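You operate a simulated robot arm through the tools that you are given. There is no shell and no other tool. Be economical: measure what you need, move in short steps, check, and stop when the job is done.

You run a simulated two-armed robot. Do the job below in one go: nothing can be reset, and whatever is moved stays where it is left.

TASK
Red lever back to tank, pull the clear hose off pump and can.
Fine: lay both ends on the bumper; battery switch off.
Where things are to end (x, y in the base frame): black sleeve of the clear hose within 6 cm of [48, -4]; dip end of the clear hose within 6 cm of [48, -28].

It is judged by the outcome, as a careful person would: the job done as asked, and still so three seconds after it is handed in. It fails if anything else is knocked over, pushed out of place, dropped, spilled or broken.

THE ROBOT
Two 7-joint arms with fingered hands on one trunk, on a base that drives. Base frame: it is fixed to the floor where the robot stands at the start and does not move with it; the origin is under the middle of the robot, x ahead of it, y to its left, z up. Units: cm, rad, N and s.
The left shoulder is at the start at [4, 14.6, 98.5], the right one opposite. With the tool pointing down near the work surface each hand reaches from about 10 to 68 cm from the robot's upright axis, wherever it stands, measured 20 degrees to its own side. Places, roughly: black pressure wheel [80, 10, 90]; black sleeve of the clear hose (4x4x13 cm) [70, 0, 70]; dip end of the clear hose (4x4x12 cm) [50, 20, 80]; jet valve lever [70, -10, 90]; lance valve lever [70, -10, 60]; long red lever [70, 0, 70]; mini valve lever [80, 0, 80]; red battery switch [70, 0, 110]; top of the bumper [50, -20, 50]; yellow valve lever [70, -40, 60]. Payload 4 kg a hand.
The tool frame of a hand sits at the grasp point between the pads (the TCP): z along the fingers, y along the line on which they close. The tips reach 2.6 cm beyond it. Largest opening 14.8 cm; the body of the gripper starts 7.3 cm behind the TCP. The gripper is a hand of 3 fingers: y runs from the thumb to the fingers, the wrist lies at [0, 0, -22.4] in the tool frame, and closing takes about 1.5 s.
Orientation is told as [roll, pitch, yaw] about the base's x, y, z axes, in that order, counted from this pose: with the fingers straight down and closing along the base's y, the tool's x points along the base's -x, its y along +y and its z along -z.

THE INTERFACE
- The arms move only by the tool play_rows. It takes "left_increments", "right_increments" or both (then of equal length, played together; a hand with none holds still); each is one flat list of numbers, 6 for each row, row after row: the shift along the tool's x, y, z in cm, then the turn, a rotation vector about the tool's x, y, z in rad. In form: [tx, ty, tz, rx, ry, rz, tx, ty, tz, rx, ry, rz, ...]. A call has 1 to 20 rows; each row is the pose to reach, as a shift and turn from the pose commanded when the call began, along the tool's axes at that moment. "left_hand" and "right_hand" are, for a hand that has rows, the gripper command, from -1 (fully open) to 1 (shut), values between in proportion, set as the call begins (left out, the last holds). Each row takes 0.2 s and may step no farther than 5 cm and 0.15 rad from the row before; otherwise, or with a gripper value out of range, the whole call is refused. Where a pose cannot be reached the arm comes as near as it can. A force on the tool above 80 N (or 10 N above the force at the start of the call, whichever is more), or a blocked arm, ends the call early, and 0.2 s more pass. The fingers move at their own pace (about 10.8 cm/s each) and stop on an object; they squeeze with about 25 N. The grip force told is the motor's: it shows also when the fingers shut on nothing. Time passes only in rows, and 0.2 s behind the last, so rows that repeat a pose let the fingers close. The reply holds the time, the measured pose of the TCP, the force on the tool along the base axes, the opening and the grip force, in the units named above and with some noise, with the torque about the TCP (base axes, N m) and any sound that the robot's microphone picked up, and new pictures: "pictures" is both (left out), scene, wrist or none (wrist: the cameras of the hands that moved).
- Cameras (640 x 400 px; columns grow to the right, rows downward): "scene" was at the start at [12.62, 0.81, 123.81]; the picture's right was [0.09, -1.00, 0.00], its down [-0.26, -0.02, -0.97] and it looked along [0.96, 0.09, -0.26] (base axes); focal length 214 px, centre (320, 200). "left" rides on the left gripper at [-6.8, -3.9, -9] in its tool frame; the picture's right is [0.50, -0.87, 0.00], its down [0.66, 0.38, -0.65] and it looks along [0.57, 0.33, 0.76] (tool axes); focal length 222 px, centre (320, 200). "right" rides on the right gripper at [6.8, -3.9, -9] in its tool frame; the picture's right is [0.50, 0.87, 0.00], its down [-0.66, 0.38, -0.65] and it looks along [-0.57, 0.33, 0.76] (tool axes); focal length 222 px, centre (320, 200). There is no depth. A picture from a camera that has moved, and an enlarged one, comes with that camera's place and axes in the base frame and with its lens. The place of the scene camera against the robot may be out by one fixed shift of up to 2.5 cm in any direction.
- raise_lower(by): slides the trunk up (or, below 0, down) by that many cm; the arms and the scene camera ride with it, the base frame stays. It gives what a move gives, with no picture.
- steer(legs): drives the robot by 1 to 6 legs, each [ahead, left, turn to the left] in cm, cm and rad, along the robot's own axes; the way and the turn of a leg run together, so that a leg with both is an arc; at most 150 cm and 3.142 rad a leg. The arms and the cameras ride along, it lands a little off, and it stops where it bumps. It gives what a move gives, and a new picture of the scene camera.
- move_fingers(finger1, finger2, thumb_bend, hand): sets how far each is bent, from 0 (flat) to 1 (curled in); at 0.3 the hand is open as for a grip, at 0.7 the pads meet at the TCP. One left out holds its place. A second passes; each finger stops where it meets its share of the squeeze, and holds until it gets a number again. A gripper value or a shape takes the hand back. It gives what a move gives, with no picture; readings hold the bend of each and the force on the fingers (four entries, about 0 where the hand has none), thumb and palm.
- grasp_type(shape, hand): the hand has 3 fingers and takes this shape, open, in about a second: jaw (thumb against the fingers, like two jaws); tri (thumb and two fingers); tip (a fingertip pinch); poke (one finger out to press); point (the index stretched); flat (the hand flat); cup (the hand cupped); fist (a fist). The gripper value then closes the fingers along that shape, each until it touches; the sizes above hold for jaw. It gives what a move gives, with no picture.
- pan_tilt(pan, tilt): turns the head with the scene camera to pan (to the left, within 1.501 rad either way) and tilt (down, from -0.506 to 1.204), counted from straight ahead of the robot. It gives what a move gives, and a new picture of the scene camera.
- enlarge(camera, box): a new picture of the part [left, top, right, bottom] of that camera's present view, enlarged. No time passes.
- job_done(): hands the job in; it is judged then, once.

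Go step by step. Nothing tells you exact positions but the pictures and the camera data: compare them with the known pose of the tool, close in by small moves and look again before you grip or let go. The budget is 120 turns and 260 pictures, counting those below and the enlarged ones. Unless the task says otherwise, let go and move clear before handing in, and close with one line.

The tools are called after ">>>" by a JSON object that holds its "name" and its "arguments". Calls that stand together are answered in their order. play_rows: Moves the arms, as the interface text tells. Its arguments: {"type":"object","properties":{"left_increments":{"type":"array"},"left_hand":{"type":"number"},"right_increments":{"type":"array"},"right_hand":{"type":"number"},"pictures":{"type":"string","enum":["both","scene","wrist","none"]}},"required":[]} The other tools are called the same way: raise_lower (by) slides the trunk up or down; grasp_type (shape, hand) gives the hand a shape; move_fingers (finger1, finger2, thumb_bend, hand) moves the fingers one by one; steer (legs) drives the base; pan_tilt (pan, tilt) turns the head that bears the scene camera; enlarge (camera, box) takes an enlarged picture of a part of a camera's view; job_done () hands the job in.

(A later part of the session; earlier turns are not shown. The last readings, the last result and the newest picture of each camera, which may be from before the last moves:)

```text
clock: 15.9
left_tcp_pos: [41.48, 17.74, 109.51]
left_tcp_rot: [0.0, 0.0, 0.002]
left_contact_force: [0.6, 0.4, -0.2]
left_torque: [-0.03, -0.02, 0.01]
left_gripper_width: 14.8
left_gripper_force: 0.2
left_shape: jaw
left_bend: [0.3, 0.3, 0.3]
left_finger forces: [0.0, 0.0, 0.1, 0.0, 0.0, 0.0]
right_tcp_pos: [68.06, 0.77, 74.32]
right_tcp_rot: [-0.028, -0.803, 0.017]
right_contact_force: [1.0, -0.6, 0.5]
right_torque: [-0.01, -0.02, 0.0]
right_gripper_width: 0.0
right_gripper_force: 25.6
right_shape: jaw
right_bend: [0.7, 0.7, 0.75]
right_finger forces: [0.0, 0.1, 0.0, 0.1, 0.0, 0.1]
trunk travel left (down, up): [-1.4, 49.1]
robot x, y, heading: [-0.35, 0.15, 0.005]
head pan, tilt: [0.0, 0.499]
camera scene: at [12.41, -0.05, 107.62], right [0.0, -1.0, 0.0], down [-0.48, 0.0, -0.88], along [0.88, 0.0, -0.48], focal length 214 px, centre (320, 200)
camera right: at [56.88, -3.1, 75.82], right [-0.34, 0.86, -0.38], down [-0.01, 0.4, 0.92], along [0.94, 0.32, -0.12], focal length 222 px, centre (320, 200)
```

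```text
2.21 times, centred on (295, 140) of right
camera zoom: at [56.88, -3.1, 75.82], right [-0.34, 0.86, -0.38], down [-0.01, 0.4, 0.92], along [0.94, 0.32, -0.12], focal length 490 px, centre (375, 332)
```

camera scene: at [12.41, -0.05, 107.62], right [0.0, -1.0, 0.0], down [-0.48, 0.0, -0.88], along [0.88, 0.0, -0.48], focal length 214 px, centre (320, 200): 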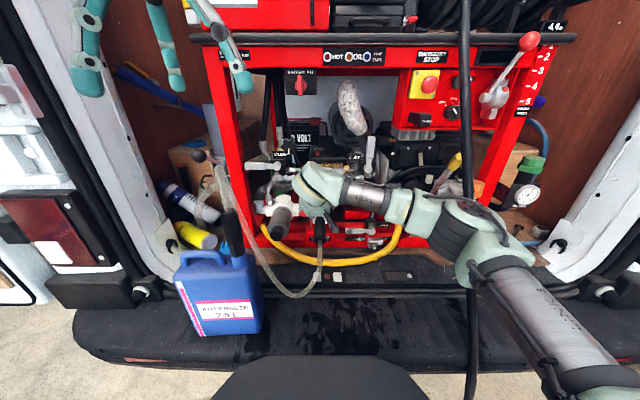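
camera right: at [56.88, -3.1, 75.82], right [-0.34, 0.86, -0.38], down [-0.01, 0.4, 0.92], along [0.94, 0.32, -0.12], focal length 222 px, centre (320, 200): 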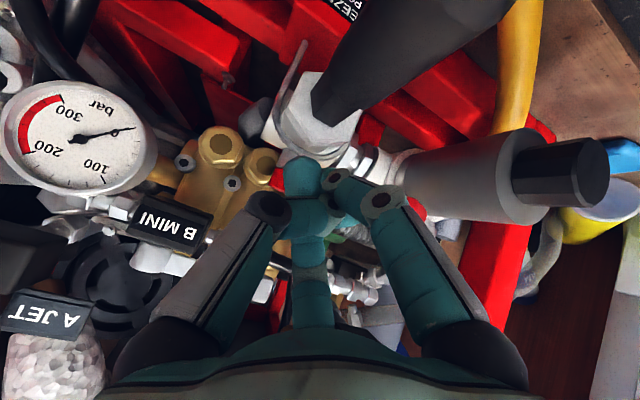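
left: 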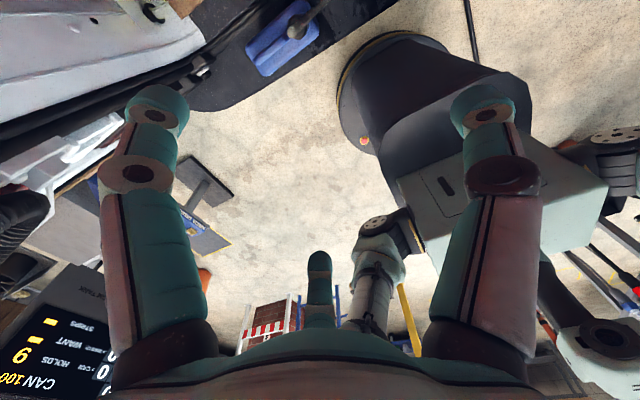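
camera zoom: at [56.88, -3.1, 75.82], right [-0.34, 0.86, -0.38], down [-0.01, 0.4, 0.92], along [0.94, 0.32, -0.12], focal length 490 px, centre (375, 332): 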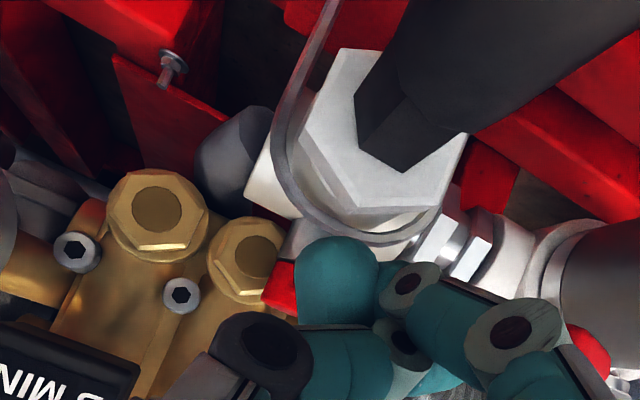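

The lever swings freely to the left, so that is the tank side. I'll follow its arc to the end.

>>> {"name": "play_rows", "arguments": {"right_increments": [-0.5, 2, -0.49, 0, 0, 0, -0.85, 4, -0.13, 0, 0, 0, -1.89, 5.3, 0.95, 0, 0, 0, -2.93, 5.8, 2.03, 0, 0, 0, -3.97, 5.8, 3.11, 0, 0, 0, -4.67, 5.8, 3.83, 0, 0, 0]}}

>>> {"name": "enlarge", "arguments": {"camera": "right", "box": [150, 50, 440, 230]}}

```text
clock: 17.3
left_tcp_pos: [41.4, 17.86, 109.72]
left_tcp_rot: [-0.002, -0.003, 0.002]
left_contact_force: [-0.1, 0.6, -0.6]
left_torque: [0.0, 0.02, 0.02]
left_gripper_width: 14.8
left_gripper_force: 0.0
left_shape: jaw
left_bend: [0.3, 0.3, 0.3]
left_finger forces: [0.0, 0.1, 0.1, 0.0, 0.0, 0.1]
right_tcp_pos: [74.13, 6.63, 75.14]
right_tcp_rot: [-0.027, -0.806, 0.019]
right_contact_force: [-3.9, 5.0, 7.9]
right_torque: [0.1, 0.05, 0.01]
right_gripper_width: 0.01
right_gripper_force: 24.8
right_shape: jaw
right_bend: [0.7, 0.7, 0.76]
right_finger forces: [19.0, 0.0, 0.0, 0.1, 0.1, 0.1]
trunk travel left (down, up): [-1.4, 49.1]
robot x, y, heading: [0.15, 0.12, 0.002]
head pan, tilt: [0.0, 0.499]
camera scene: at [12.25, 0.01, 107.64], right [0.0, -1.0, 0.0], down [-0.48, 0.0, -0.88], along [0.88, 0.0, -0.48], focal length 214 px, centre (320, 200)
camera right: at [62.83, 2.75, 76.53], right [-0.35, 0.86, -0.38], down [-0.02, 0.4, 0.92], along [0.94, 0.32, -0.12], focal length 222 px, centre (320, 200)
```

scene: 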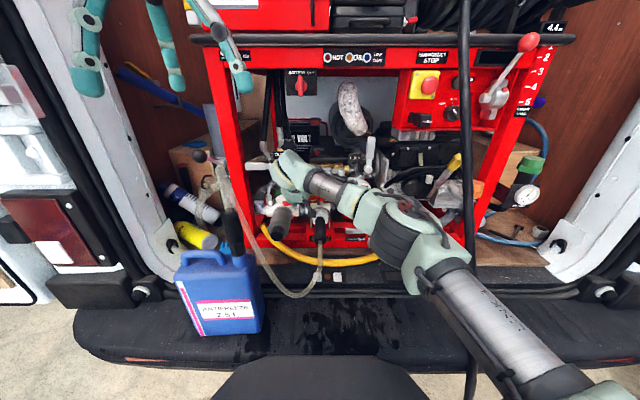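
right: 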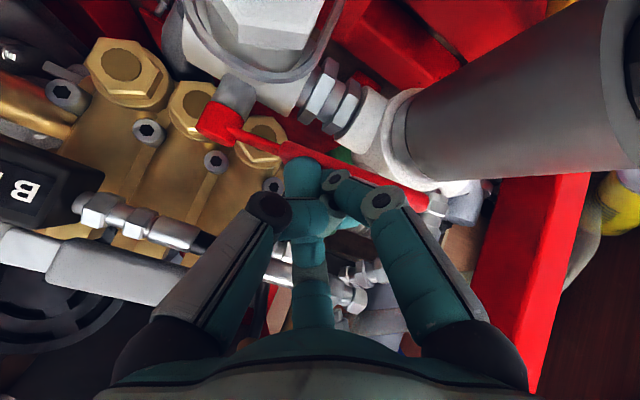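

```text
2.21 times, centred on (295, 140) of right
camera zoom: at [62.83, 2.75, 76.53], right [-0.35, 0.86, -0.38], down [-0.02, 0.4, 0.92], along [0.94, 0.32, -0.12], focal length 490 px, centre (375, 332)
```

zoom: 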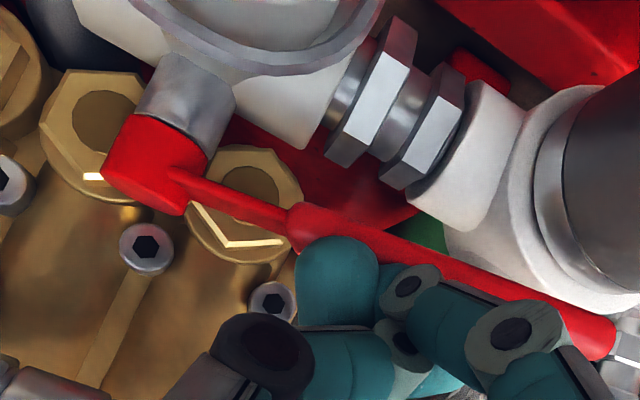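

The lever now lies parallel to the valve body pointing left. A small extra nudge will tell whether it is on its stop.

>>> {"name": "play_rows", "arguments": {"right_increments": [-0.35, 0, 0.36, 0, 0, 0, -0.7, 0, 0.72, 0, 0, 0, -1.05, 0, 1.1, 0, 0, 0, -1.05, 0, 1.1, 0, 0, 0], "pictures": "wrist"}}

```text
clock: 18.3
left_tcp_pos: [41.44, 17.78, 109.64]
left_tcp_rot: [-0.002, -0.001, 0.001]
left_contact_force: [1.0, 0.1, -0.1]
left_torque: [0.02, 0.01, 0.0]
left_gripper_width: 14.77
left_gripper_force: 0.0
left_shape: jaw
left_bend: [0.3, 0.3, 0.3]
left_finger forces: [0.0, 0.0, 0.0, 0.1, 0.0, 0.0]
right_tcp_pos: [75.53, 6.51, 75.07]
right_tcp_rot: [-0.027, -0.806, 0.018]
right_contact_force: [-5.6, 6.6, 10.8]
right_torque: [0.13, 0.05, -0.03]
right_gripper_width: 0.0
right_gripper_force: 24.7
right_shape: jaw
right_bend: [0.7, 0.71, 0.76]
right_finger forces: [0.0, 0.0, 0.0, 0.0, 0.0, 0.0]
trunk travel left (down, up): [-1.4, 49.1]
robot x, y, heading: [0.4, -0.04, -0.001]
head pan, tilt: [0.0, 0.499]
camera right: at [64.31, 2.75, 76.51], right [-0.34, 0.86, -0.38], down [-0.02, 0.4, 0.92], along [0.94, 0.32, -0.12], focal length 222 px, centre (320, 200)
```

right: 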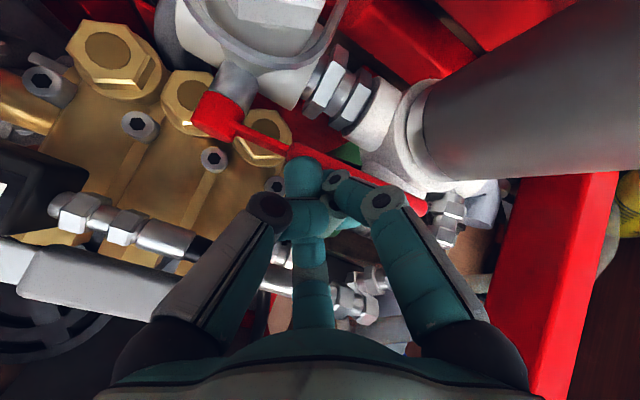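

Backing off along the fingers to inspect.

>>> {"name": "play_rows", "arguments": {"right_increments": [0, 0, -4, 0, 0, 0, 0, 0, -8, 0, 0, 0, 0, -2, -12, 0, 0, 0, 0, -6, -15, 0, 0, 0, 0, -10, -18, 0, 0, 0, 0, -14, -20, 0, 0, 0]}}

>>> {"name": "enlarge", "arguments": {"camera": "scene", "box": [250, 170, 350, 240]}}

>>> {"name": "enlarge", "arguments": {"camera": "right", "box": [330, 0, 520, 160]}}

```text
clock: 19.7
left_tcp_pos: [41.35, 17.71, 109.71]
left_tcp_rot: [-0.001, 0.0, 0.002]
left_contact_force: [0.6, 0.4, -0.1]
left_torque: [0.02, -0.03, 0.0]
left_gripper_width: 14.79
left_gripper_force: 0.0
left_shape: jaw
left_bend: [0.3, 0.3, 0.3]
left_finger forces: [0.0, 0.0, 0.0, 0.0, 0.0, 0.0]
right_tcp_pos: [61.16, -7.52, 89.04]
right_tcp_rot: [-0.026, -0.803, 0.015]
right_contact_force: [-0.1, -0.9, -0.4]
right_torque: [-0.01, 0.01, 0.02]
right_gripper_width: 0.01
right_gripper_force: 25.0
right_shape: jaw
right_bend: [0.7, 0.71, 0.76]
right_finger forces: [0.0, 0.1, 0.0, 0.0, 0.0, 0.0]
trunk travel left (down, up): [-1.4, 49.1]
robot x, y, heading: [-0.16, -0.26, 0.005]
head pan, tilt: [0.0, 0.499]
camera scene: at [12.38, -0.15, 107.62], right [0.0, -1.0, 0.0], down [-0.48, 0.0, -0.88], along [0.88, 0.0, -0.48], focal length 214 px, centre (320, 200)
camera right: at [49.91, -11.35, 90.53], right [-0.34, 0.86, -0.38], down [-0.01, 0.39, 0.92], along [0.94, 0.32, -0.12], focal length 222 px, centre (320, 200)
```

scene: 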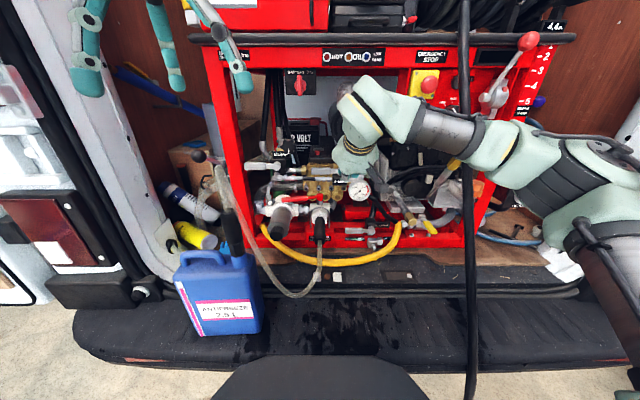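
right: 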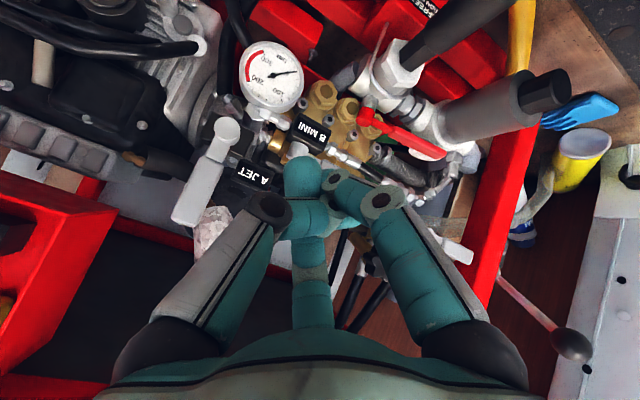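

```text
5.71 times, centred on (300, 205) of scene
camera zoom: at [12.38, -0.15, 107.62], right [0.0, -1.0, 0.0], down [-0.48, 0.0, -0.88], along [0.88, 0.0, -0.48], focal length 1226 px, centre (434, 171)
```

zoom: 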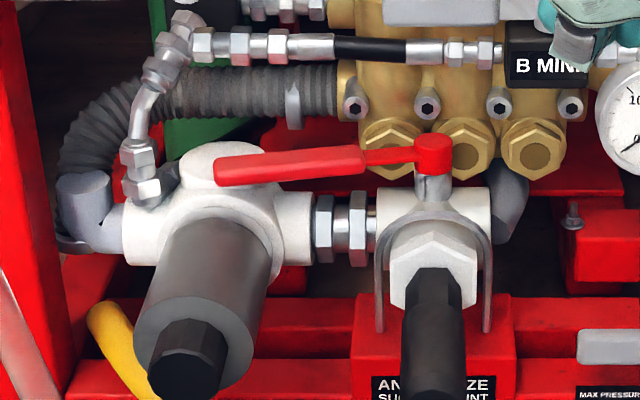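

```text
2.50 times, centred on (425, 80) of right
camera zoom: at [49.91, -11.35, 90.53], right [-0.34, 0.86, -0.38], down [-0.01, 0.39, 0.92], along [0.94, 0.32, -0.12], focal length 555 px, centre (58, 500)
```

zoom: 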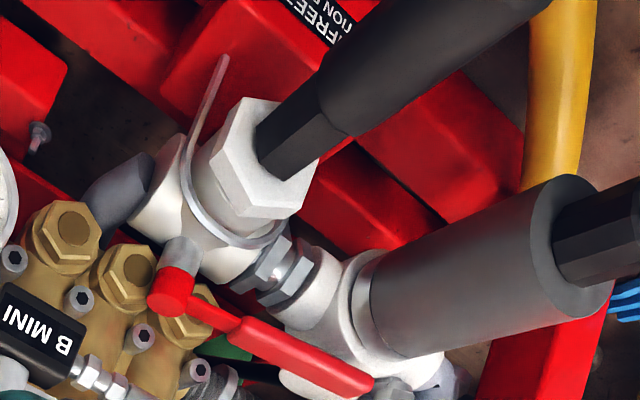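

The lever points left but may be a few degrees short of its stop. I'll push once more, slightly lower, at mid-lever.

>>> {"name": "play_rows", "arguments": {"right_increments": [0, 4, 0, 0, 0, 0, 0, 8, 0, 0, 0, 0, 0, 12, 0, 0, 0, 0, 0, 13.3, 2, 0, 0, 0, 1.5, 13.3, 6, 0, 0, 0, 3, 13.3, 10, 0, 0, 0, 4.2, 13.3, 14, 0, 0, 0, 4.76, 13.3, 16.9, 0, 0, 0]}}

```text
clock: 21.5
left_tcp_pos: [41.51, 17.78, 109.74]
left_tcp_rot: [-0.001, 0.0, 0.001]
left_contact_force: [-0.6, 0.5, 0.0]
left_torque: [0.01, 0.03, -0.04]
left_gripper_width: 14.78
left_gripper_force: 0.0
left_shape: jaw
left_bend: [0.3, 0.3, 0.3]
left_finger forces: [0.0, 0.0, 0.0, 0.0, 0.0, 0.0]
right_tcp_pos: [70.21, 5.9, 73.63]
right_tcp_rot: [-0.027, -0.804, 0.018]
right_contact_force: [0.5, 0.0, -1.3]
right_torque: [-0.02, -0.02, -0.03]
right_gripper_width: 0.0
right_gripper_force: 25.2
right_shape: jaw
right_bend: [0.7, 0.71, 0.76]
right_finger forces: [0.1, 0.1, 0.1, 0.0, 0.1, 0.0]
trunk travel left (down, up): [-1.4, 49.1]
robot x, y, heading: [-0.34, 0.14, -0.004]
head pan, tilt: [0.0, 0.499]
camera scene: at [12.45, -0.04, 107.61], right [0.0, -1.0, 0.0], down [-0.48, 0.0, -0.88], along [0.88, 0.0, -0.48], focal length 214 px, centre (320, 200)
camera right: at [58.99, 2.06, 75.09], right [-0.34, 0.86, -0.38], down [-0.01, 0.4, 0.92], along [0.94, 0.32, -0.12], focal length 222 px, centre (320, 200)
```

scene: 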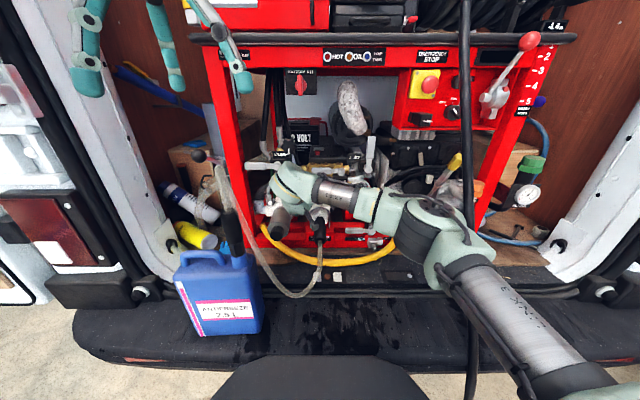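
right: 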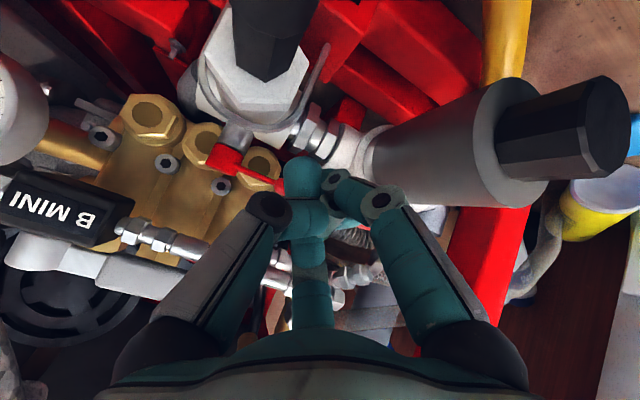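

Now push straight ahead (+x) in small steps.

>>> {"name": "play_rows", "arguments": {"right_increments": [-0.7, 0, 0.72, 0, 0, 0, -1.4, 0, 1.44, 0, 0, 0, -2.1, 0, 2.16, 0, 0, 0, -2.8, 0, 2.9, 0, 0, 0, -3.5, 0, 3.6, 0, 0, 0], "pictures": "wrist"}}

```text
clock: 22.7
left_tcp_pos: [41.29, 17.82, 109.7]
left_tcp_rot: [-0.002, -0.002, 0.002]
left_contact_force: [-0.1, -0.3, 0.2]
left_torque: [0.01, -0.01, 0.01]
left_gripper_width: 14.79
left_gripper_force: 0.1
left_shape: jaw
left_bend: [0.3, 0.3, 0.3]
left_finger forces: [0.0, 0.0, 0.0, 0.0, 0.1, 0.1]
right_tcp_pos: [74.94, 5.95, 73.61]
right_tcp_rot: [-0.026, -0.804, 0.016]
right_contact_force: [-6.2, 1.6, -0.6]
right_torque: [0.05, 0.07, 0.07]
right_gripper_width: 0.0
right_gripper_force: 24.8
right_shape: jaw
right_bend: [0.7, 0.71, 0.75]
right_finger forces: [0.0, 0.1, 0.1, 0.1, 0.1, 0.0]
trunk travel left (down, up): [-1.4, 49.1]
robot x, y, heading: [-0.08, 0.06, 0.005]
head pan, tilt: [0.0, 0.499]
camera right: at [63.72, 2.13, 75.16], right [-0.35, 0.86, -0.38], down [-0.01, 0.4, 0.92], along [0.94, 0.32, -0.12], focal length 222 px, centre (320, 200)
```

right: 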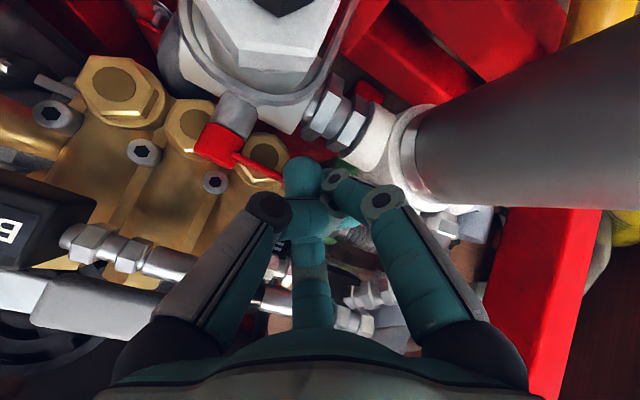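

>>> {"name": "play_rows", "arguments": {"right_increments": [-0.35, 0, 0.36, 0, 0, 0, -0.7, 0, 0.72, 0, 0, 0, -1.05, 0, 1.08, 0, 0, 0, -1.4, 0, 1.44, 0, 0, 0], "pictures": "wrist"}}

```text
clock: 23.7
left_tcp_pos: [40.79, 17.7, 109.81]
left_tcp_rot: [-0.001, -0.004, 0.002]
left_contact_force: [0.4, 0.4, 0.3]
left_torque: [0.01, -0.02, 0.01]
left_gripper_width: 14.79
left_gripper_force: 0.0
left_shape: jaw
left_bend: [0.3, 0.3, 0.3]
left_finger forces: [0.0, 0.0, 0.0, 0.0, 0.1, 0.0]
right_tcp_pos: [75.56, 7.1, 73.93]
right_tcp_rot: [-0.001, -0.784, 0.011]
right_contact_force: [-46.4, -1.6, 10.7]
right_torque: [-0.14, 0.31, -0.6]
right_gripper_width: 0.02
right_gripper_force: 25.1
right_shape: jaw
right_bend: [0.71, 0.72, 0.75]
right_finger forces: [70.3, 0.0, 0.1, 0.1, 0.1, 0.1]
trunk travel left (down, up): [-1.4, 49.1]
robot x, y, heading: [-0.11, 0.05, 0.001]
head pan, tilt: [0.0, 0.499]
stopped in row 4 (right hand): the force on the tool passed its limit at 83 N (the readings are from after the stop); the commanded pose is now the measured one
camera right: at [64.38, 3.16, 75.51], right [-0.36, 0.86, -0.35], down [0.0, 0.38, 0.93], along [0.93, 0.34, -0.14], focal length 222 px, centre (320, 200)
```

right: 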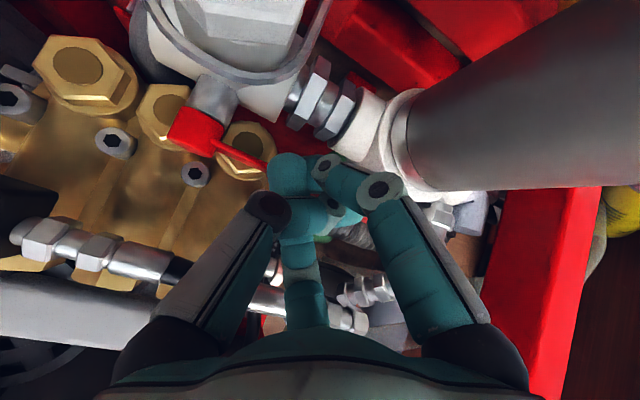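

The stop is reached (sharp force rise), so the lever is fully at tank. Retracting and opening the hand for the sleeve.

>>> {"name": "play_rows", "arguments": {"right_increments": [0, 0, -4, 0, 0, 0, 0, 0, -8, 0, 0, 0, 0, -2, -12, 0, 0, 0, 0, -5, -16, 0, 0, 0, 0, -7, -20, 0, 0, 0], "right_hand": 0.0}}

>>> {"name": "enlarge", "arguments": {"camera": "scene", "box": [250, 170, 350, 240]}}

>>> {"name": "enlarge", "arguments": {"camera": "right", "box": [230, 0, 420, 120]}}

```text
clock: 24.9
left_tcp_pos: [41.24, 17.8, 109.59]
left_tcp_rot: [0.0, -0.001, 0.002]
left_contact_force: [0.0, -0.6, -0.9]
left_torque: [-0.01, 0.01, -0.01]
left_gripper_width: 14.8
left_gripper_force: 0.0
left_shape: jaw
left_bend: [0.3, 0.3, 0.3]
left_finger forces: [0.0, 0.0, 0.1, 0.1, 0.0, 0.0]
right_tcp_pos: [62.15, -0.25, 87.67]
right_tcp_rot: [-0.011, -0.785, 0.012]
right_contact_force: [0.0, -0.2, -0.1]
right_torque: [0.01, 0.0, 0.0]
right_gripper_width: 7.38
right_gripper_force: 0.1
right_shape: jaw
right_bend: [0.36, 0.36, 0.7]
right_finger forces: [0.0, 0.0, 0.1, 0.0, 0.1, 0.0]
trunk travel left (down, up): [-1.4, 49.1]
robot x, y, heading: [-0.1, 0.4, 0.001]
head pan, tilt: [0.0, 0.499]
camera scene: at [12.25, -0.06, 107.62], right [0.0, -1.0, 0.0], down [-0.48, 0.0, -0.88], along [0.88, 0.0, -0.48], focal length 214 px, centre (320, 200)
camera right: at [51.01, -4.15, 89.24], right [-0.36, 0.86, -0.36], down [0.0, 0.39, 0.92], along [0.93, 0.33, -0.14], focal length 222 px, centre (320, 200)
```

scene: 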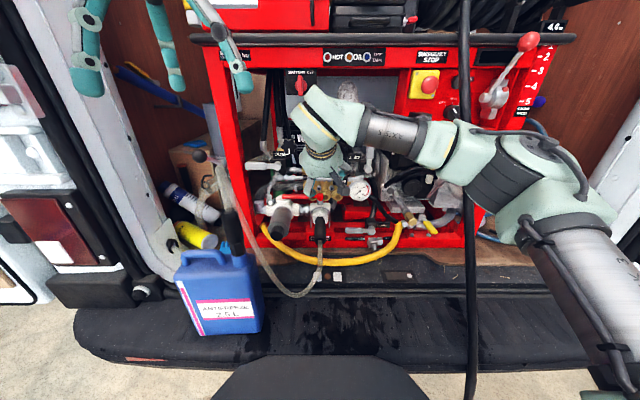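
right: 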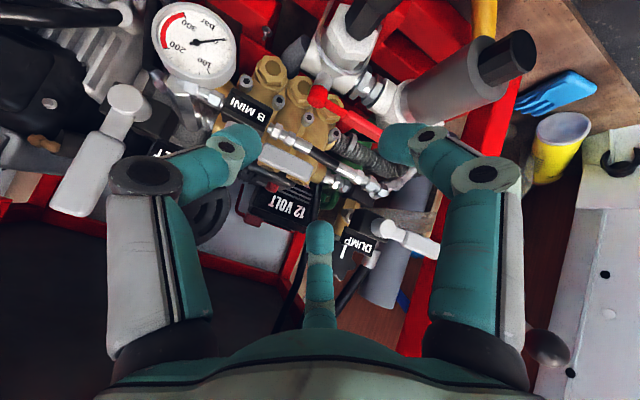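

```text
5.71 times, centred on (300, 205) of scene
camera zoom: at [12.25, -0.06, 107.62], right [0.0, -1.0, 0.0], down [-0.48, 0.0, -0.88], along [0.88, 0.0, -0.48], focal length 1226 px, centre (434, 171)
```

zoom: 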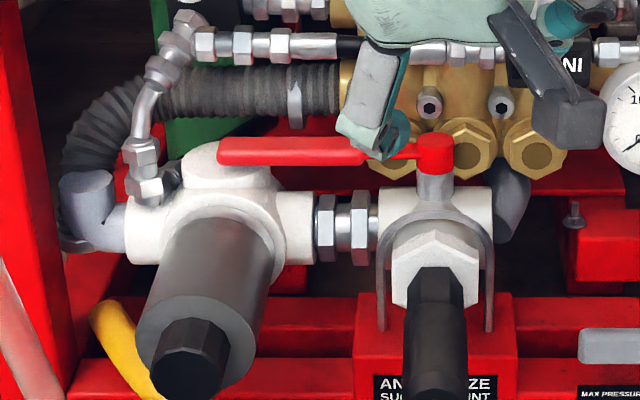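

```text
3.33 times, centred on (325, 60) of right
camera zoom: at [51.01, -4.15, 89.24], right [-0.36, 0.86, -0.36], down [0.0, 0.39, 0.92], along [0.93, 0.33, -0.14], focal length 740 px, centre (303, 667)
```

zoom: 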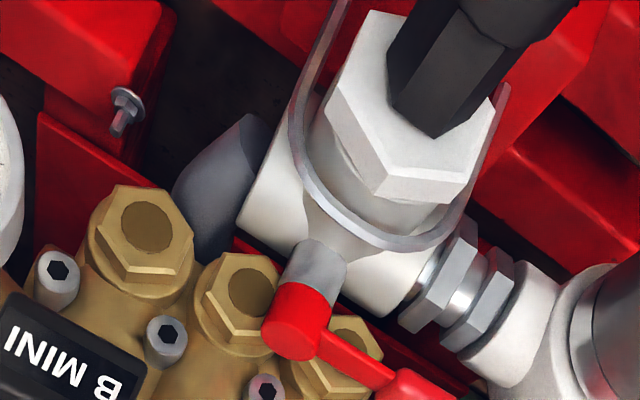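

The lever is squarely at tank. Now measure the sleeve: set a moderate finger opening and zoom on it.

>>> {"name": "move_fingers", "arguments": {"hand": "right", "finger1": 0.45, "finger2": 0.45, "thumb_bend": 0.45}}

>>> {"name": "enlarge", "arguments": {"camera": "scene", "box": [290, 200, 350, 260]}}

>>> {"name": "enlarge", "arguments": {"camera": "right", "box": [260, 0, 440, 100]}}

```text
clock: 25.9
left_tcp_pos: [41.4, 17.79, 109.63]
left_tcp_rot: [0.0, 0.001, 0.001]
left_contact_force: [0.8, 0.0, -0.7]
left_torque: [0.01, 0.02, 0.01]
left_gripper_width: 14.81
left_gripper_force: 0.0
left_shape: jaw
left_bend: [0.3, 0.3, 0.3]
left_finger forces: [0.0, 0.0, 0.0, 0.0, 0.1, 0.1]
right_tcp_pos: [62.31, -0.24, 87.48]
right_tcp_rot: [-0.011, -0.786, 0.012]
right_contact_force: [0.3, 0.5, -0.4]
right_torque: [-0.02, -0.02, -0.01]
right_gripper_width: 7.84
right_gripper_force: 0.1
right_shape: fingers
right_bend: [0.45, 0.45, 0.45]
right_finger forces: [0.0, 0.0, 0.0, 0.1, 0.0, 0.0]
trunk travel left (down, up): [-1.4, 49.1]
robot x, y, heading: [-0.17, -0.03, 0.002]
head pan, tilt: [0.0, 0.499]
```

```text
6.67 times, centred on (320, 230) of scene
camera zoom: at [12.32, -0.03, 107.62], right [0.0, -1.0, 0.0], down [-0.48, 0.0, -0.88], along [0.88, 0.0, -0.48], focal length 1430 px, centre (320, 0)
```

zoom: 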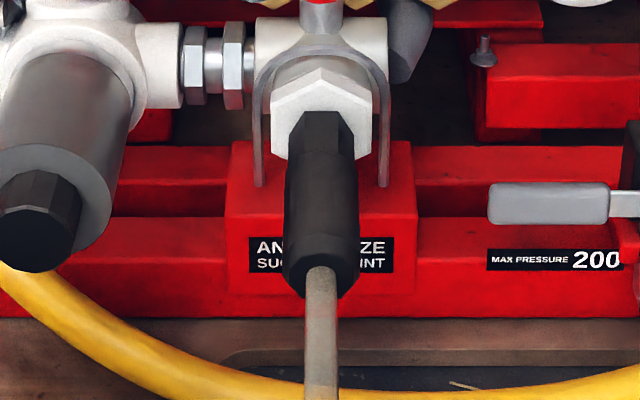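

```text
3.56 times, centred on (350, 50) of right
camera zoom: at [51.12, -4.11, 89.18], right [-0.36, 0.86, -0.36], down [0.0, 0.39, 0.92], along [0.93, 0.33, -0.14], focal length 790 px, centre (213, 733)
```

zoom: 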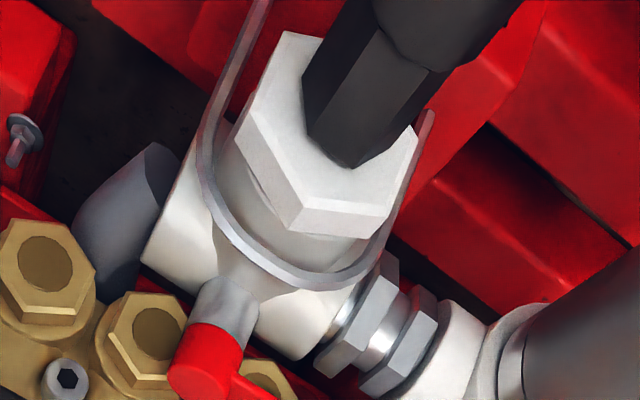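

The sleeve runs from about (68.6,0,70.7) down-forward to (61,0,66.7), tilted ~27°. I'll align the hand perpendicular to it, above, and look.

>>> {"name": "play_rows", "arguments": {"right_increments": [2.9, 0.2, 1.1, 0, 0.11, 0, 5.7, 0.2, 2.3, 0, 0.22, 0, 8.6, 0.2, 3.4, 0, 0.32, 0]}}

>>> {"name": "enlarge", "arguments": {"camera": "scene", "box": [270, 180, 370, 260]}}

```text
clock: 26.7
left_tcp_pos: [41.49, 17.79, 109.57]
left_tcp_rot: [0.0, 0.0, 0.002]
left_contact_force: [-0.8, 0.4, -0.4]
left_torque: [0.0, 0.02, 0.01]
left_gripper_width: 14.78
left_gripper_force: 0.1
left_shape: jaw
left_bend: [0.3, 0.3, 0.3]
left_finger forces: [0.0, 0.1, 0.0, 0.0, 0.1, 0.1]
right_tcp_pos: [58.63, -0.06, 79.08]
right_tcp_rot: [-0.008, -0.464, 0.01]
right_contact_force: [-0.9, -0.2, 0.4]
right_torque: [0.0, 0.0, 0.01]
right_gripper_width: 7.86
right_gripper_force: 0.0
right_shape: fingers
right_bend: [0.45, 0.45, 0.45]
right_finger forces: [0.1, 0.0, 0.0, 0.0, 0.1, 0.1]
trunk travel left (down, up): [-1.4, 49.1]
robot x, y, heading: [-0.12, 0.25, -0.002]
head pan, tilt: [0.0, 0.499]
camera scene: at [12.34, -0.04, 107.61], right [0.0, -1.0, 0.0], down [-0.48, 0.0, -0.88], along [0.88, 0.0, -0.48], focal length 214 px, centre (320, 200)
camera right: at [48.54, -4.07, 84.14], right [-0.45, 0.86, -0.23], down [0.29, 0.39, 0.87], along [0.84, 0.33, -0.43], focal length 222 px, centre (320, 200)
```

scene: 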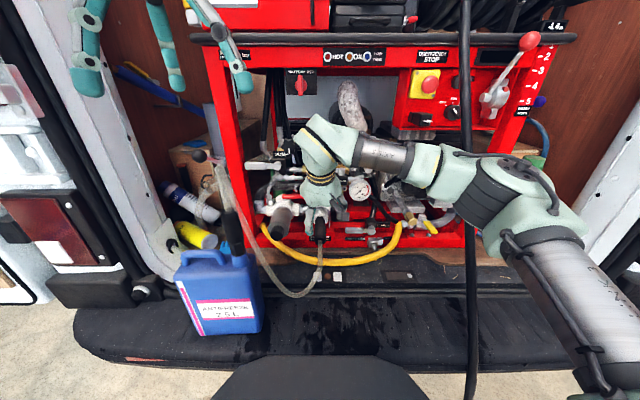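
right: 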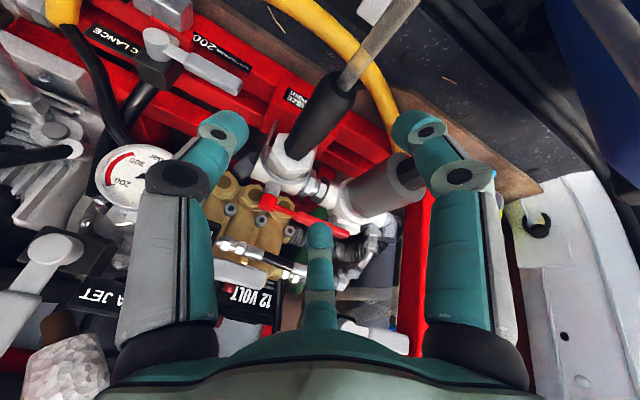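

```text
5.00 times, centred on (320, 220) of scene
camera zoom: at [12.34, -0.04, 107.61], right [0.0, -1.0, 0.0], down [-0.48, 0.0, -0.88], along [0.88, 0.0, -0.48], focal length 1072 px, centre (320, 100)
```

zoom: 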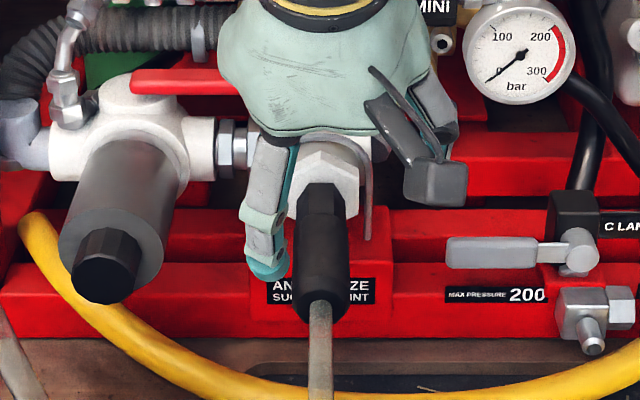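

Aligned. Descending straight along the fingers onto the sleeve.

>>> {"name": "play_rows", "arguments": {"right_increments": [0.3, 0, 4, 0, 0, 0, 0.6, 0, 8, 0, 0, 0, 0.8, 0, 11.3, 0, 0, 0]}}

>>> {"name": "enlarge", "arguments": {"camera": "right", "box": [190, 30, 470, 205]}}

>>> {"name": "enlarge", "arguments": {"camera": "scene", "box": [270, 180, 370, 260]}}

```text
clock: 27.5
left_tcp_pos: [41.51, 17.8, 109.44]
left_tcp_rot: [-0.001, 0.0, 0.001]
left_contact_force: [0.1, 0.4, -0.5]
left_torque: [0.02, -0.01, 0.03]
left_gripper_width: 14.76
left_gripper_force: 0.0
left_shape: jaw
left_bend: [0.3, 0.3, 0.3]
left_finger forces: [0.1, 0.0, 0.1, 0.1, 0.0, 0.0]
right_tcp_pos: [63.08, -0.17, 68.43]
right_tcp_rot: [-0.009, -0.465, 0.009]
right_contact_force: [0.4, -0.2, -0.6]
right_torque: [0.04, 0.01, -0.02]
right_gripper_width: 7.82
right_gripper_force: 0.1
right_shape: fingers
right_bend: [0.45, 0.45, 0.45]
right_finger forces: [0.0, 0.0, 0.0, 0.0, 0.0, 0.0]
trunk travel left (down, up): [-1.4, 49.1]
robot x, y, heading: [-0.3, -0.12, 0.0]
head pan, tilt: [0.0, 0.499]
camera scene: at [12.37, -0.03, 107.61], right [0.0, -1.0, 0.0], down [-0.48, 0.0, -0.88], along [0.88, 0.0, -0.48], focal length 214 px, centre (320, 200)
camera right: at [52.96, -4.13, 73.5], right [-0.45, 0.86, -0.23], down [0.29, 0.39, 0.88], along [0.84, 0.33, -0.43], focal length 222 px, centre (320, 200)
```

scene: 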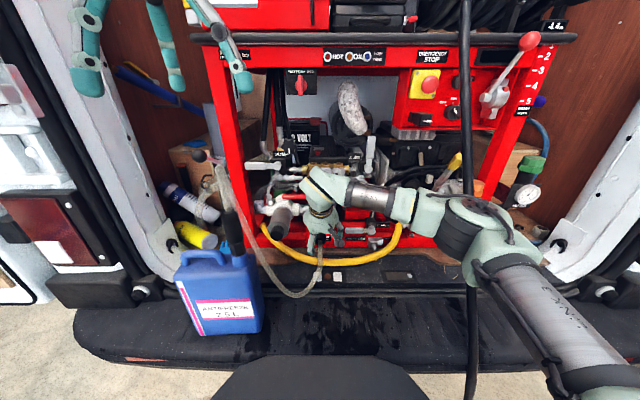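
right: 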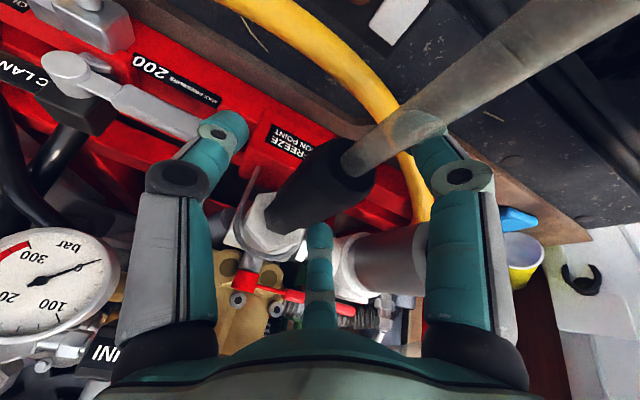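

```text
2.29 times, centred on (330, 118) of right
camera zoom: at [52.96, -4.13, 73.5], right [-0.45, 0.86, -0.23], down [0.29, 0.39, 0.88], along [0.84, 0.33, -0.43], focal length 508 px, centre (297, 389)
```

zoom: 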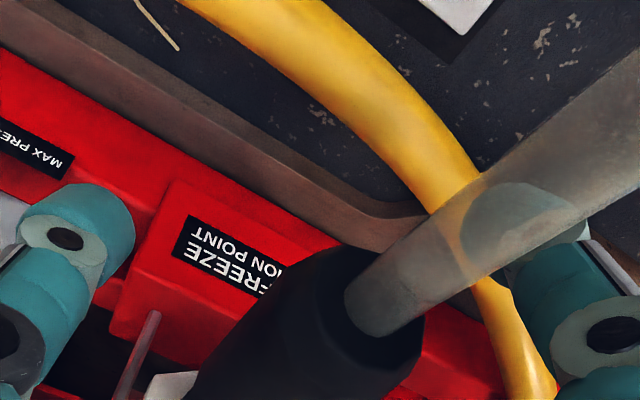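

```text
5.00 times, centred on (320, 220) of scene
camera zoom: at [12.37, -0.03, 107.61], right [0.0, -1.0, 0.0], down [-0.48, 0.0, -0.88], along [0.88, 0.0, -0.48], focal length 1072 px, centre (320, 100)
```

zoom: 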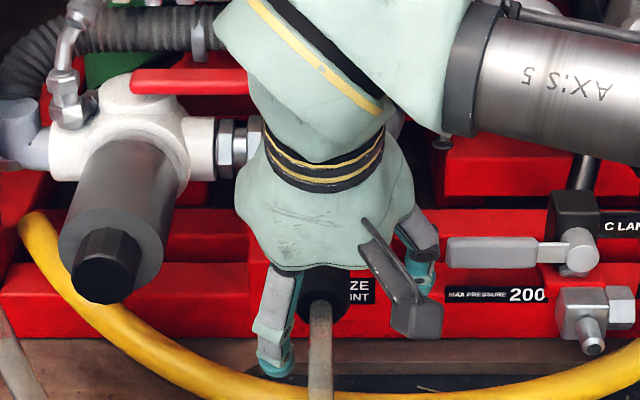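

The fingers straddle the sleeve. Slight move inward, then close.

>>> {"name": "play_rows", "arguments": {"right_increments": [-1.3, 0, 0.6, 0, 0, 0, -1.3, 0, 0.6, 0, 0, 0], "pictures": "none"}}

>>> {"name": "play_rows", "arguments": {"right_increments": [0, 0, 0, 0, 0, 0, 0, 0, 0, 0, 0, 0, 0, 0, 0, 0, 0, 0, 0, 0, 0, 0, 0, 0, 0, 0, 0, 0, 0, 0, 0, 0, 0, 0, 0, 0, 0, 0, 0, 0, 0, 0], "right_hand": 1}}

```text
clock: 28.1
left_tcp_pos: [41.41, 17.89, 109.61]
left_tcp_rot: [0.001, 0.0, 0.0]
left_contact_force: [-1.0, 0.8, -0.8]
left_torque: [-0.01, -0.01, -0.01]
left_gripper_width: 14.79
left_gripper_force: 0.0
left_shape: jaw
left_bend: [0.3, 0.3, 0.3]
left_finger forces: [0.1, 0.0, 0.0, 0.1, 0.0, 0.0]
right_tcp_pos: [64.36, -0.11, 68.72]
right_tcp_rot: [-0.008, -0.465, 0.009]
right_contact_force: [0.3, 0.0, 0.0]
right_torque: [0.03, 0.01, 0.0]
right_gripper_width: 7.85
right_gripper_force: 0.1
right_shape: fingers
right_bend: [0.45, 0.45, 0.45]
right_finger forces: [0.1, 0.1, 0.0, 0.1, 0.1, 0.0]
trunk travel left (down, up): [-1.4, 49.1]
robot x, y, heading: [-0.37, 0.5, 0.004]
head pan, tilt: [0.0, 0.499]
```

```text
clock: 29.7
left_tcp_pos: [41.49, 17.86, 109.61]
left_tcp_rot: [0.0, 0.0, 0.001]
left_contact_force: [0.4, 0.4, -1.6]
left_torque: [0.01, 0.0, 0.01]
left_gripper_width: 14.8
left_gripper_force: 0.1
left_shape: jaw
left_bend: [0.3, 0.3, 0.3]
left_finger forces: [0.1, 0.1, 0.0, 0.1, 0.0, 0.0]
right_tcp_pos: [64.39, -0.23, 68.6]
right_tcp_rot: [-0.007, -0.463, 0.008]
right_contact_force: [0.1, -0.4, -1.4]
right_torque: [0.04, -0.48, 0.01]
right_gripper_width: 4.1
right_gripper_force: 25.5
right_shape: jaw
right_bend: [0.78, 0.78, 0.7]
right_finger forces: [18.2, 18.1, 0.0, 0.0, 24.1, 0.0]
trunk travel left (down, up): [-1.4, 49.1]
robot x, y, heading: [0.45, 0.37, 0.002]
head pan, tilt: [0.0, 0.499]
camera scene: at [12.34, -0.03, 107.61], right [0.0, -1.0, 0.0], down [-0.48, 0.0, -0.88], along [0.88, 0.0, -0.48], focal length 214 px, centre (320, 200)
camera right: at [54.26, -4.1, 73.66], right [-0.45, 0.86, -0.23], down [0.29, 0.39, 0.87], along [0.84, 0.33, -0.43], focal length 222 px, centre (320, 200)
```

scene: 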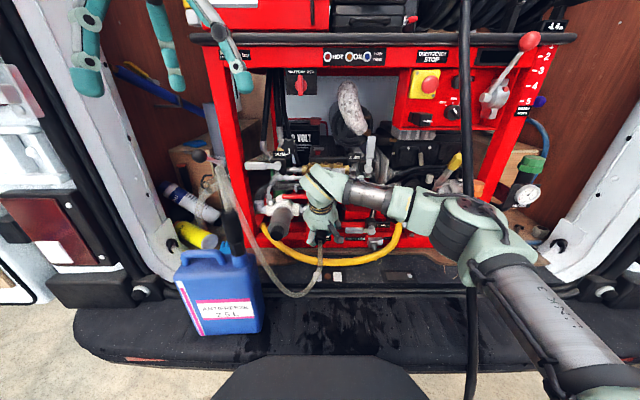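
right: 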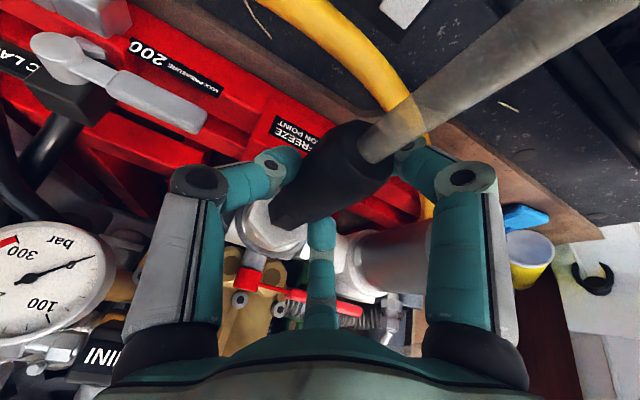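

Firm grip at 4.1 cm. Pulling straight along the sleeve axis in small steps.

>>> {"name": "play_rows", "arguments": {"right_increments": [0.7, 0, 0, 0, 0, 0, 1.4, 0, 0, 0, 0, 0, 2.1, 0, 0, 0, 0, 0, 2.8, 0, 0, 0, 0, 0, 3.5, 0, 0, 0, 0, 0, 4.2, 0, 0, 0, 0, 0, 5, 0, 0, 0, 0, 0]}}

```text
clock: 31.3
left_tcp_pos: [41.37, 17.82, 109.61]
left_tcp_rot: [0.002, 0.0, 0.001]
left_contact_force: [-0.1, -0.1, -0.7]
left_torque: [0.0, 0.02, 0.0]
left_gripper_width: 14.78
left_gripper_force: 0.0
left_shape: jaw
left_bend: [0.3, 0.3, 0.3]
left_finger forces: [0.0, 0.0, 0.0, 0.0, 0.0, 0.0]
right_tcp_pos: [59.67, -0.27, 66.42]
right_tcp_rot: [-0.011, -0.461, 0.007]
right_contact_force: [-0.2, 0.0, 0.4]
right_torque: [0.0, 0.02, -0.02]
right_gripper_width: 3.77
right_gripper_force: 24.9
right_shape: jaw
right_bend: [0.8, 0.78, 0.7]
right_finger forces: [14.4, 21.2, 0.0, 0.0, 24.1, 0.0]
trunk travel left (down, up): [-1.4, 49.1]
robot x, y, heading: [-0.06, -0.03, -0.002]
head pan, tilt: [0.0, 0.499]
camera scene: at [12.3, -0.04, 107.61], right [0.0, -1.0, 0.0], down [-0.48, 0.0, -0.88], along [0.88, 0.0, -0.48], focal length 214 px, centre (320, 200)
camera right: at [49.68, -4.16, 71.49], right [-0.45, 0.86, -0.23], down [0.29, 0.39, 0.87], along [0.84, 0.33, -0.43], focal length 222 px, centre (320, 200)
```

scene: 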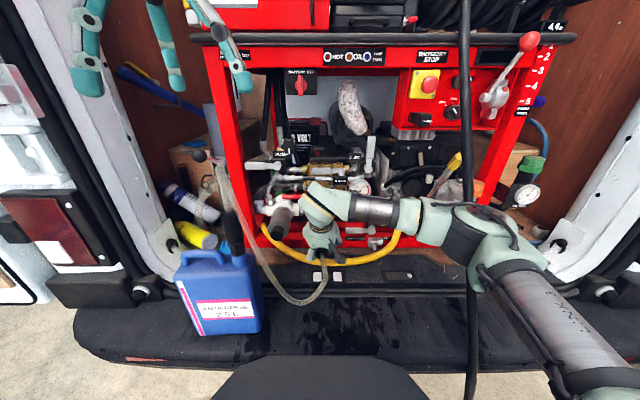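
right: 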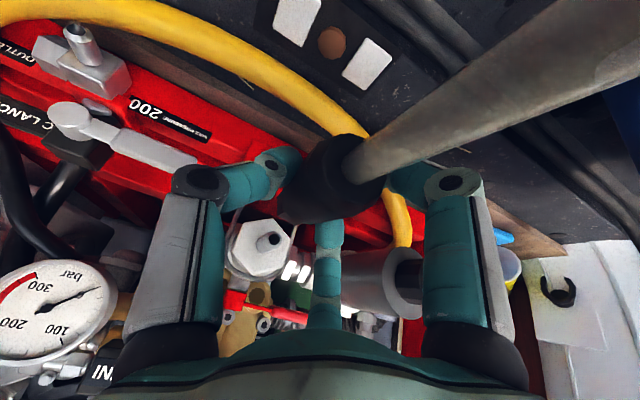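

The sleeve is off the barb. Carrying it back and right over the bumper target and levelling it.

>>> {"name": "play_rows", "arguments": {"right_increments": [3.5, 0, 0, 0, 0, 0, 7, -1.2, 0.2, 0, 0, 0, 10.3, -2.5, 0.3, 0, 0, 0, 13.3, -3.7, 0.5, 0, 0, 0, 13.3, -3.7, 0.5, 0, 0.12, 0, 13.3, -3.7, 0.5, 0, 0.24, 0, 13.3, -3.7, 0.5, 0, 0.36, 0, 13.3, -3.7, 0.5, 0, 0.46, 0]}}

>>> {"name": "enlarge", "arguments": {"camera": "scene", "box": [180, 140, 400, 380]}}

```text
clock: 33.1
left_tcp_pos: [41.4, 17.85, 109.59]
left_tcp_rot: [-0.001, 0.0, 0.001]
left_contact_force: [0.7, -0.1, -0.9]
left_torque: [-0.01, 0.01, -0.03]
left_gripper_width: 14.81
left_gripper_force: 0.1
left_shape: jaw
left_bend: [0.3, 0.3, 0.3]
left_finger forces: [0.0, 0.0, 0.1, 0.1, 0.0, 0.1]
right_tcp_pos: [48.07, -4.01, 60.11]
right_tcp_rot: [-0.006, -0.004, 0.006]
right_contact_force: [-0.8, -0.1, -0.2]
right_torque: [0.0, -0.01, 0.02]
right_gripper_width: 3.74
right_gripper_force: 24.7
right_shape: jaw
right_bend: [0.8, 0.78, 0.7]
right_finger forces: [14.1, 21.4, 0.0, 0.0, 23.9, 0.1]
trunk travel left (down, up): [-1.4, 49.1]
robot x, y, heading: [-0.27, -0.05, 0.001]
head pan, tilt: [0.0, 0.499]
camera scene: at [12.33, -0.03, 107.61], right [0.0, -1.0, 0.0], down [-0.48, 0.0, -0.88], along [0.88, 0.0, -0.48], focal length 214 px, centre (320, 200)
camera right: at [41.36, -7.85, 69.16], right [-0.5, 0.86, -0.01], down [0.65, 0.39, 0.65], along [0.57, 0.32, -0.76], focal length 222 px, centre (320, 200)
```

scene: 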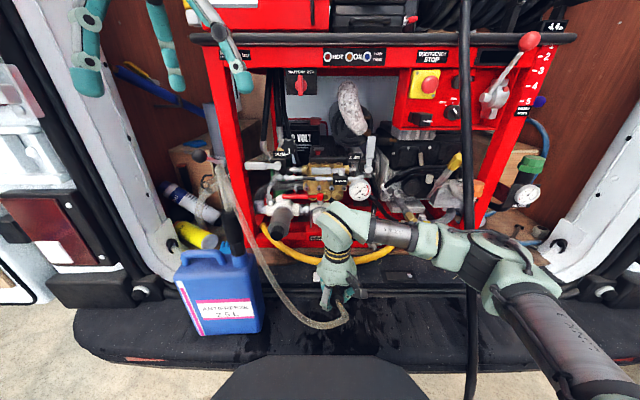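
right: 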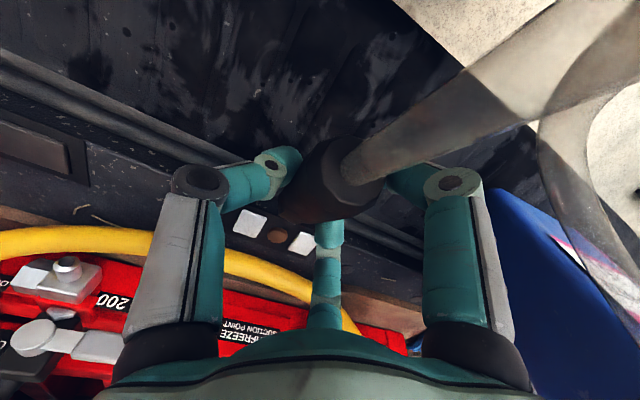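

```text
1.67 times, centred on (290, 260) of scene
camera zoom: at [12.33, -0.03, 107.61], right [0.0, -1.0, 0.0], down [-0.48, 0.0, -0.88], along [0.88, 0.0, -0.48], focal length 358 px, centre (370, 100)
```

zoom: 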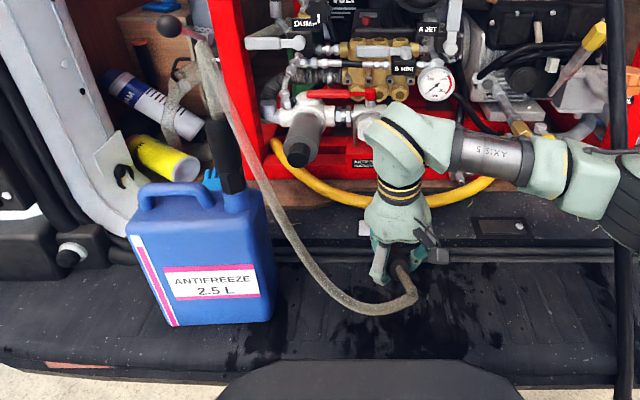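

Sleeve is level above (48,-4). Lowering gently to the bumper.

>>> {"name": "play_rows", "arguments": {"right_increments": [0, 0, 1.5, 0, 0, 0, 0, 0, 3, 0, 0, 0, 0, 0, 4.5, 0, 0, 0, 0, 0, 5.5, 0, 0, 0, 0, 0, 6.3, 0, 0, 0, 0, 0, 6.3, 0, 0, 0]}}

```text
clock: 34.5
left_tcp_pos: [41.05, 17.87, 109.71]
left_tcp_rot: [-0.003, -0.005, 0.003]
left_contact_force: [-0.2, 0.6, -0.2]
left_torque: [0.01, 0.03, 0.03]
left_gripper_width: 14.81
left_gripper_force: 0.1
left_shape: jaw
left_bend: [0.3, 0.3, 0.3]
left_finger forces: [0.0, 0.0, 0.0, 0.0, 0.0, 0.1]
right_tcp_pos: [47.83, -3.99, 54.02]
right_tcp_rot: [-0.006, -0.006, 0.003]
right_contact_force: [-15.2, 0.5, 23.1]
right_torque: [0.0, -0.42, -0.04]
right_gripper_width: 3.86
right_gripper_force: 24.9
right_shape: jaw
right_bend: [0.78, 0.8, 0.72]
right_finger forces: [19.5, 28.9, 0.0, 0.1, 26.7, 0.1]
trunk travel left (down, up): [-1.4, 49.1]
robot x, y, heading: [-0.16, -0.17, -0.003]
head pan, tilt: [0.0, 0.499]
camera scene: at [11.98, -0.02, 107.66], right [0.0, -1.0, 0.0], down [-0.48, 0.0, -0.88], along [0.88, 0.0, -0.48], focal length 214 px, centre (320, 200)
camera right: at [41.08, -7.84, 63.01], right [-0.5, 0.86, -0.01], down [0.65, 0.39, 0.66], along [0.57, 0.32, -0.75], focal length 222 px, centre (320, 200)
```

scene: 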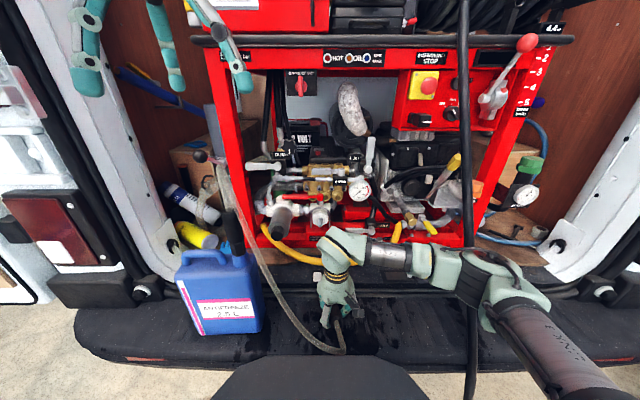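
right: 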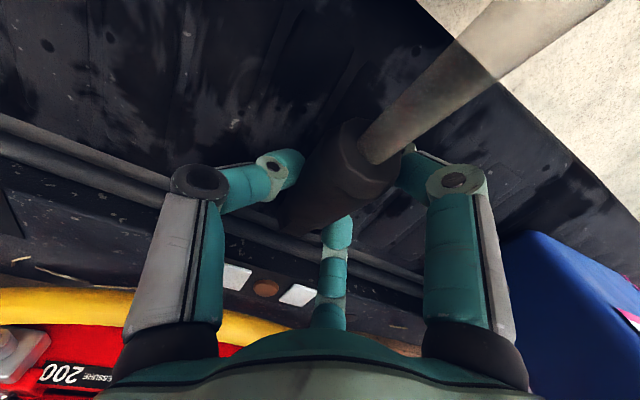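

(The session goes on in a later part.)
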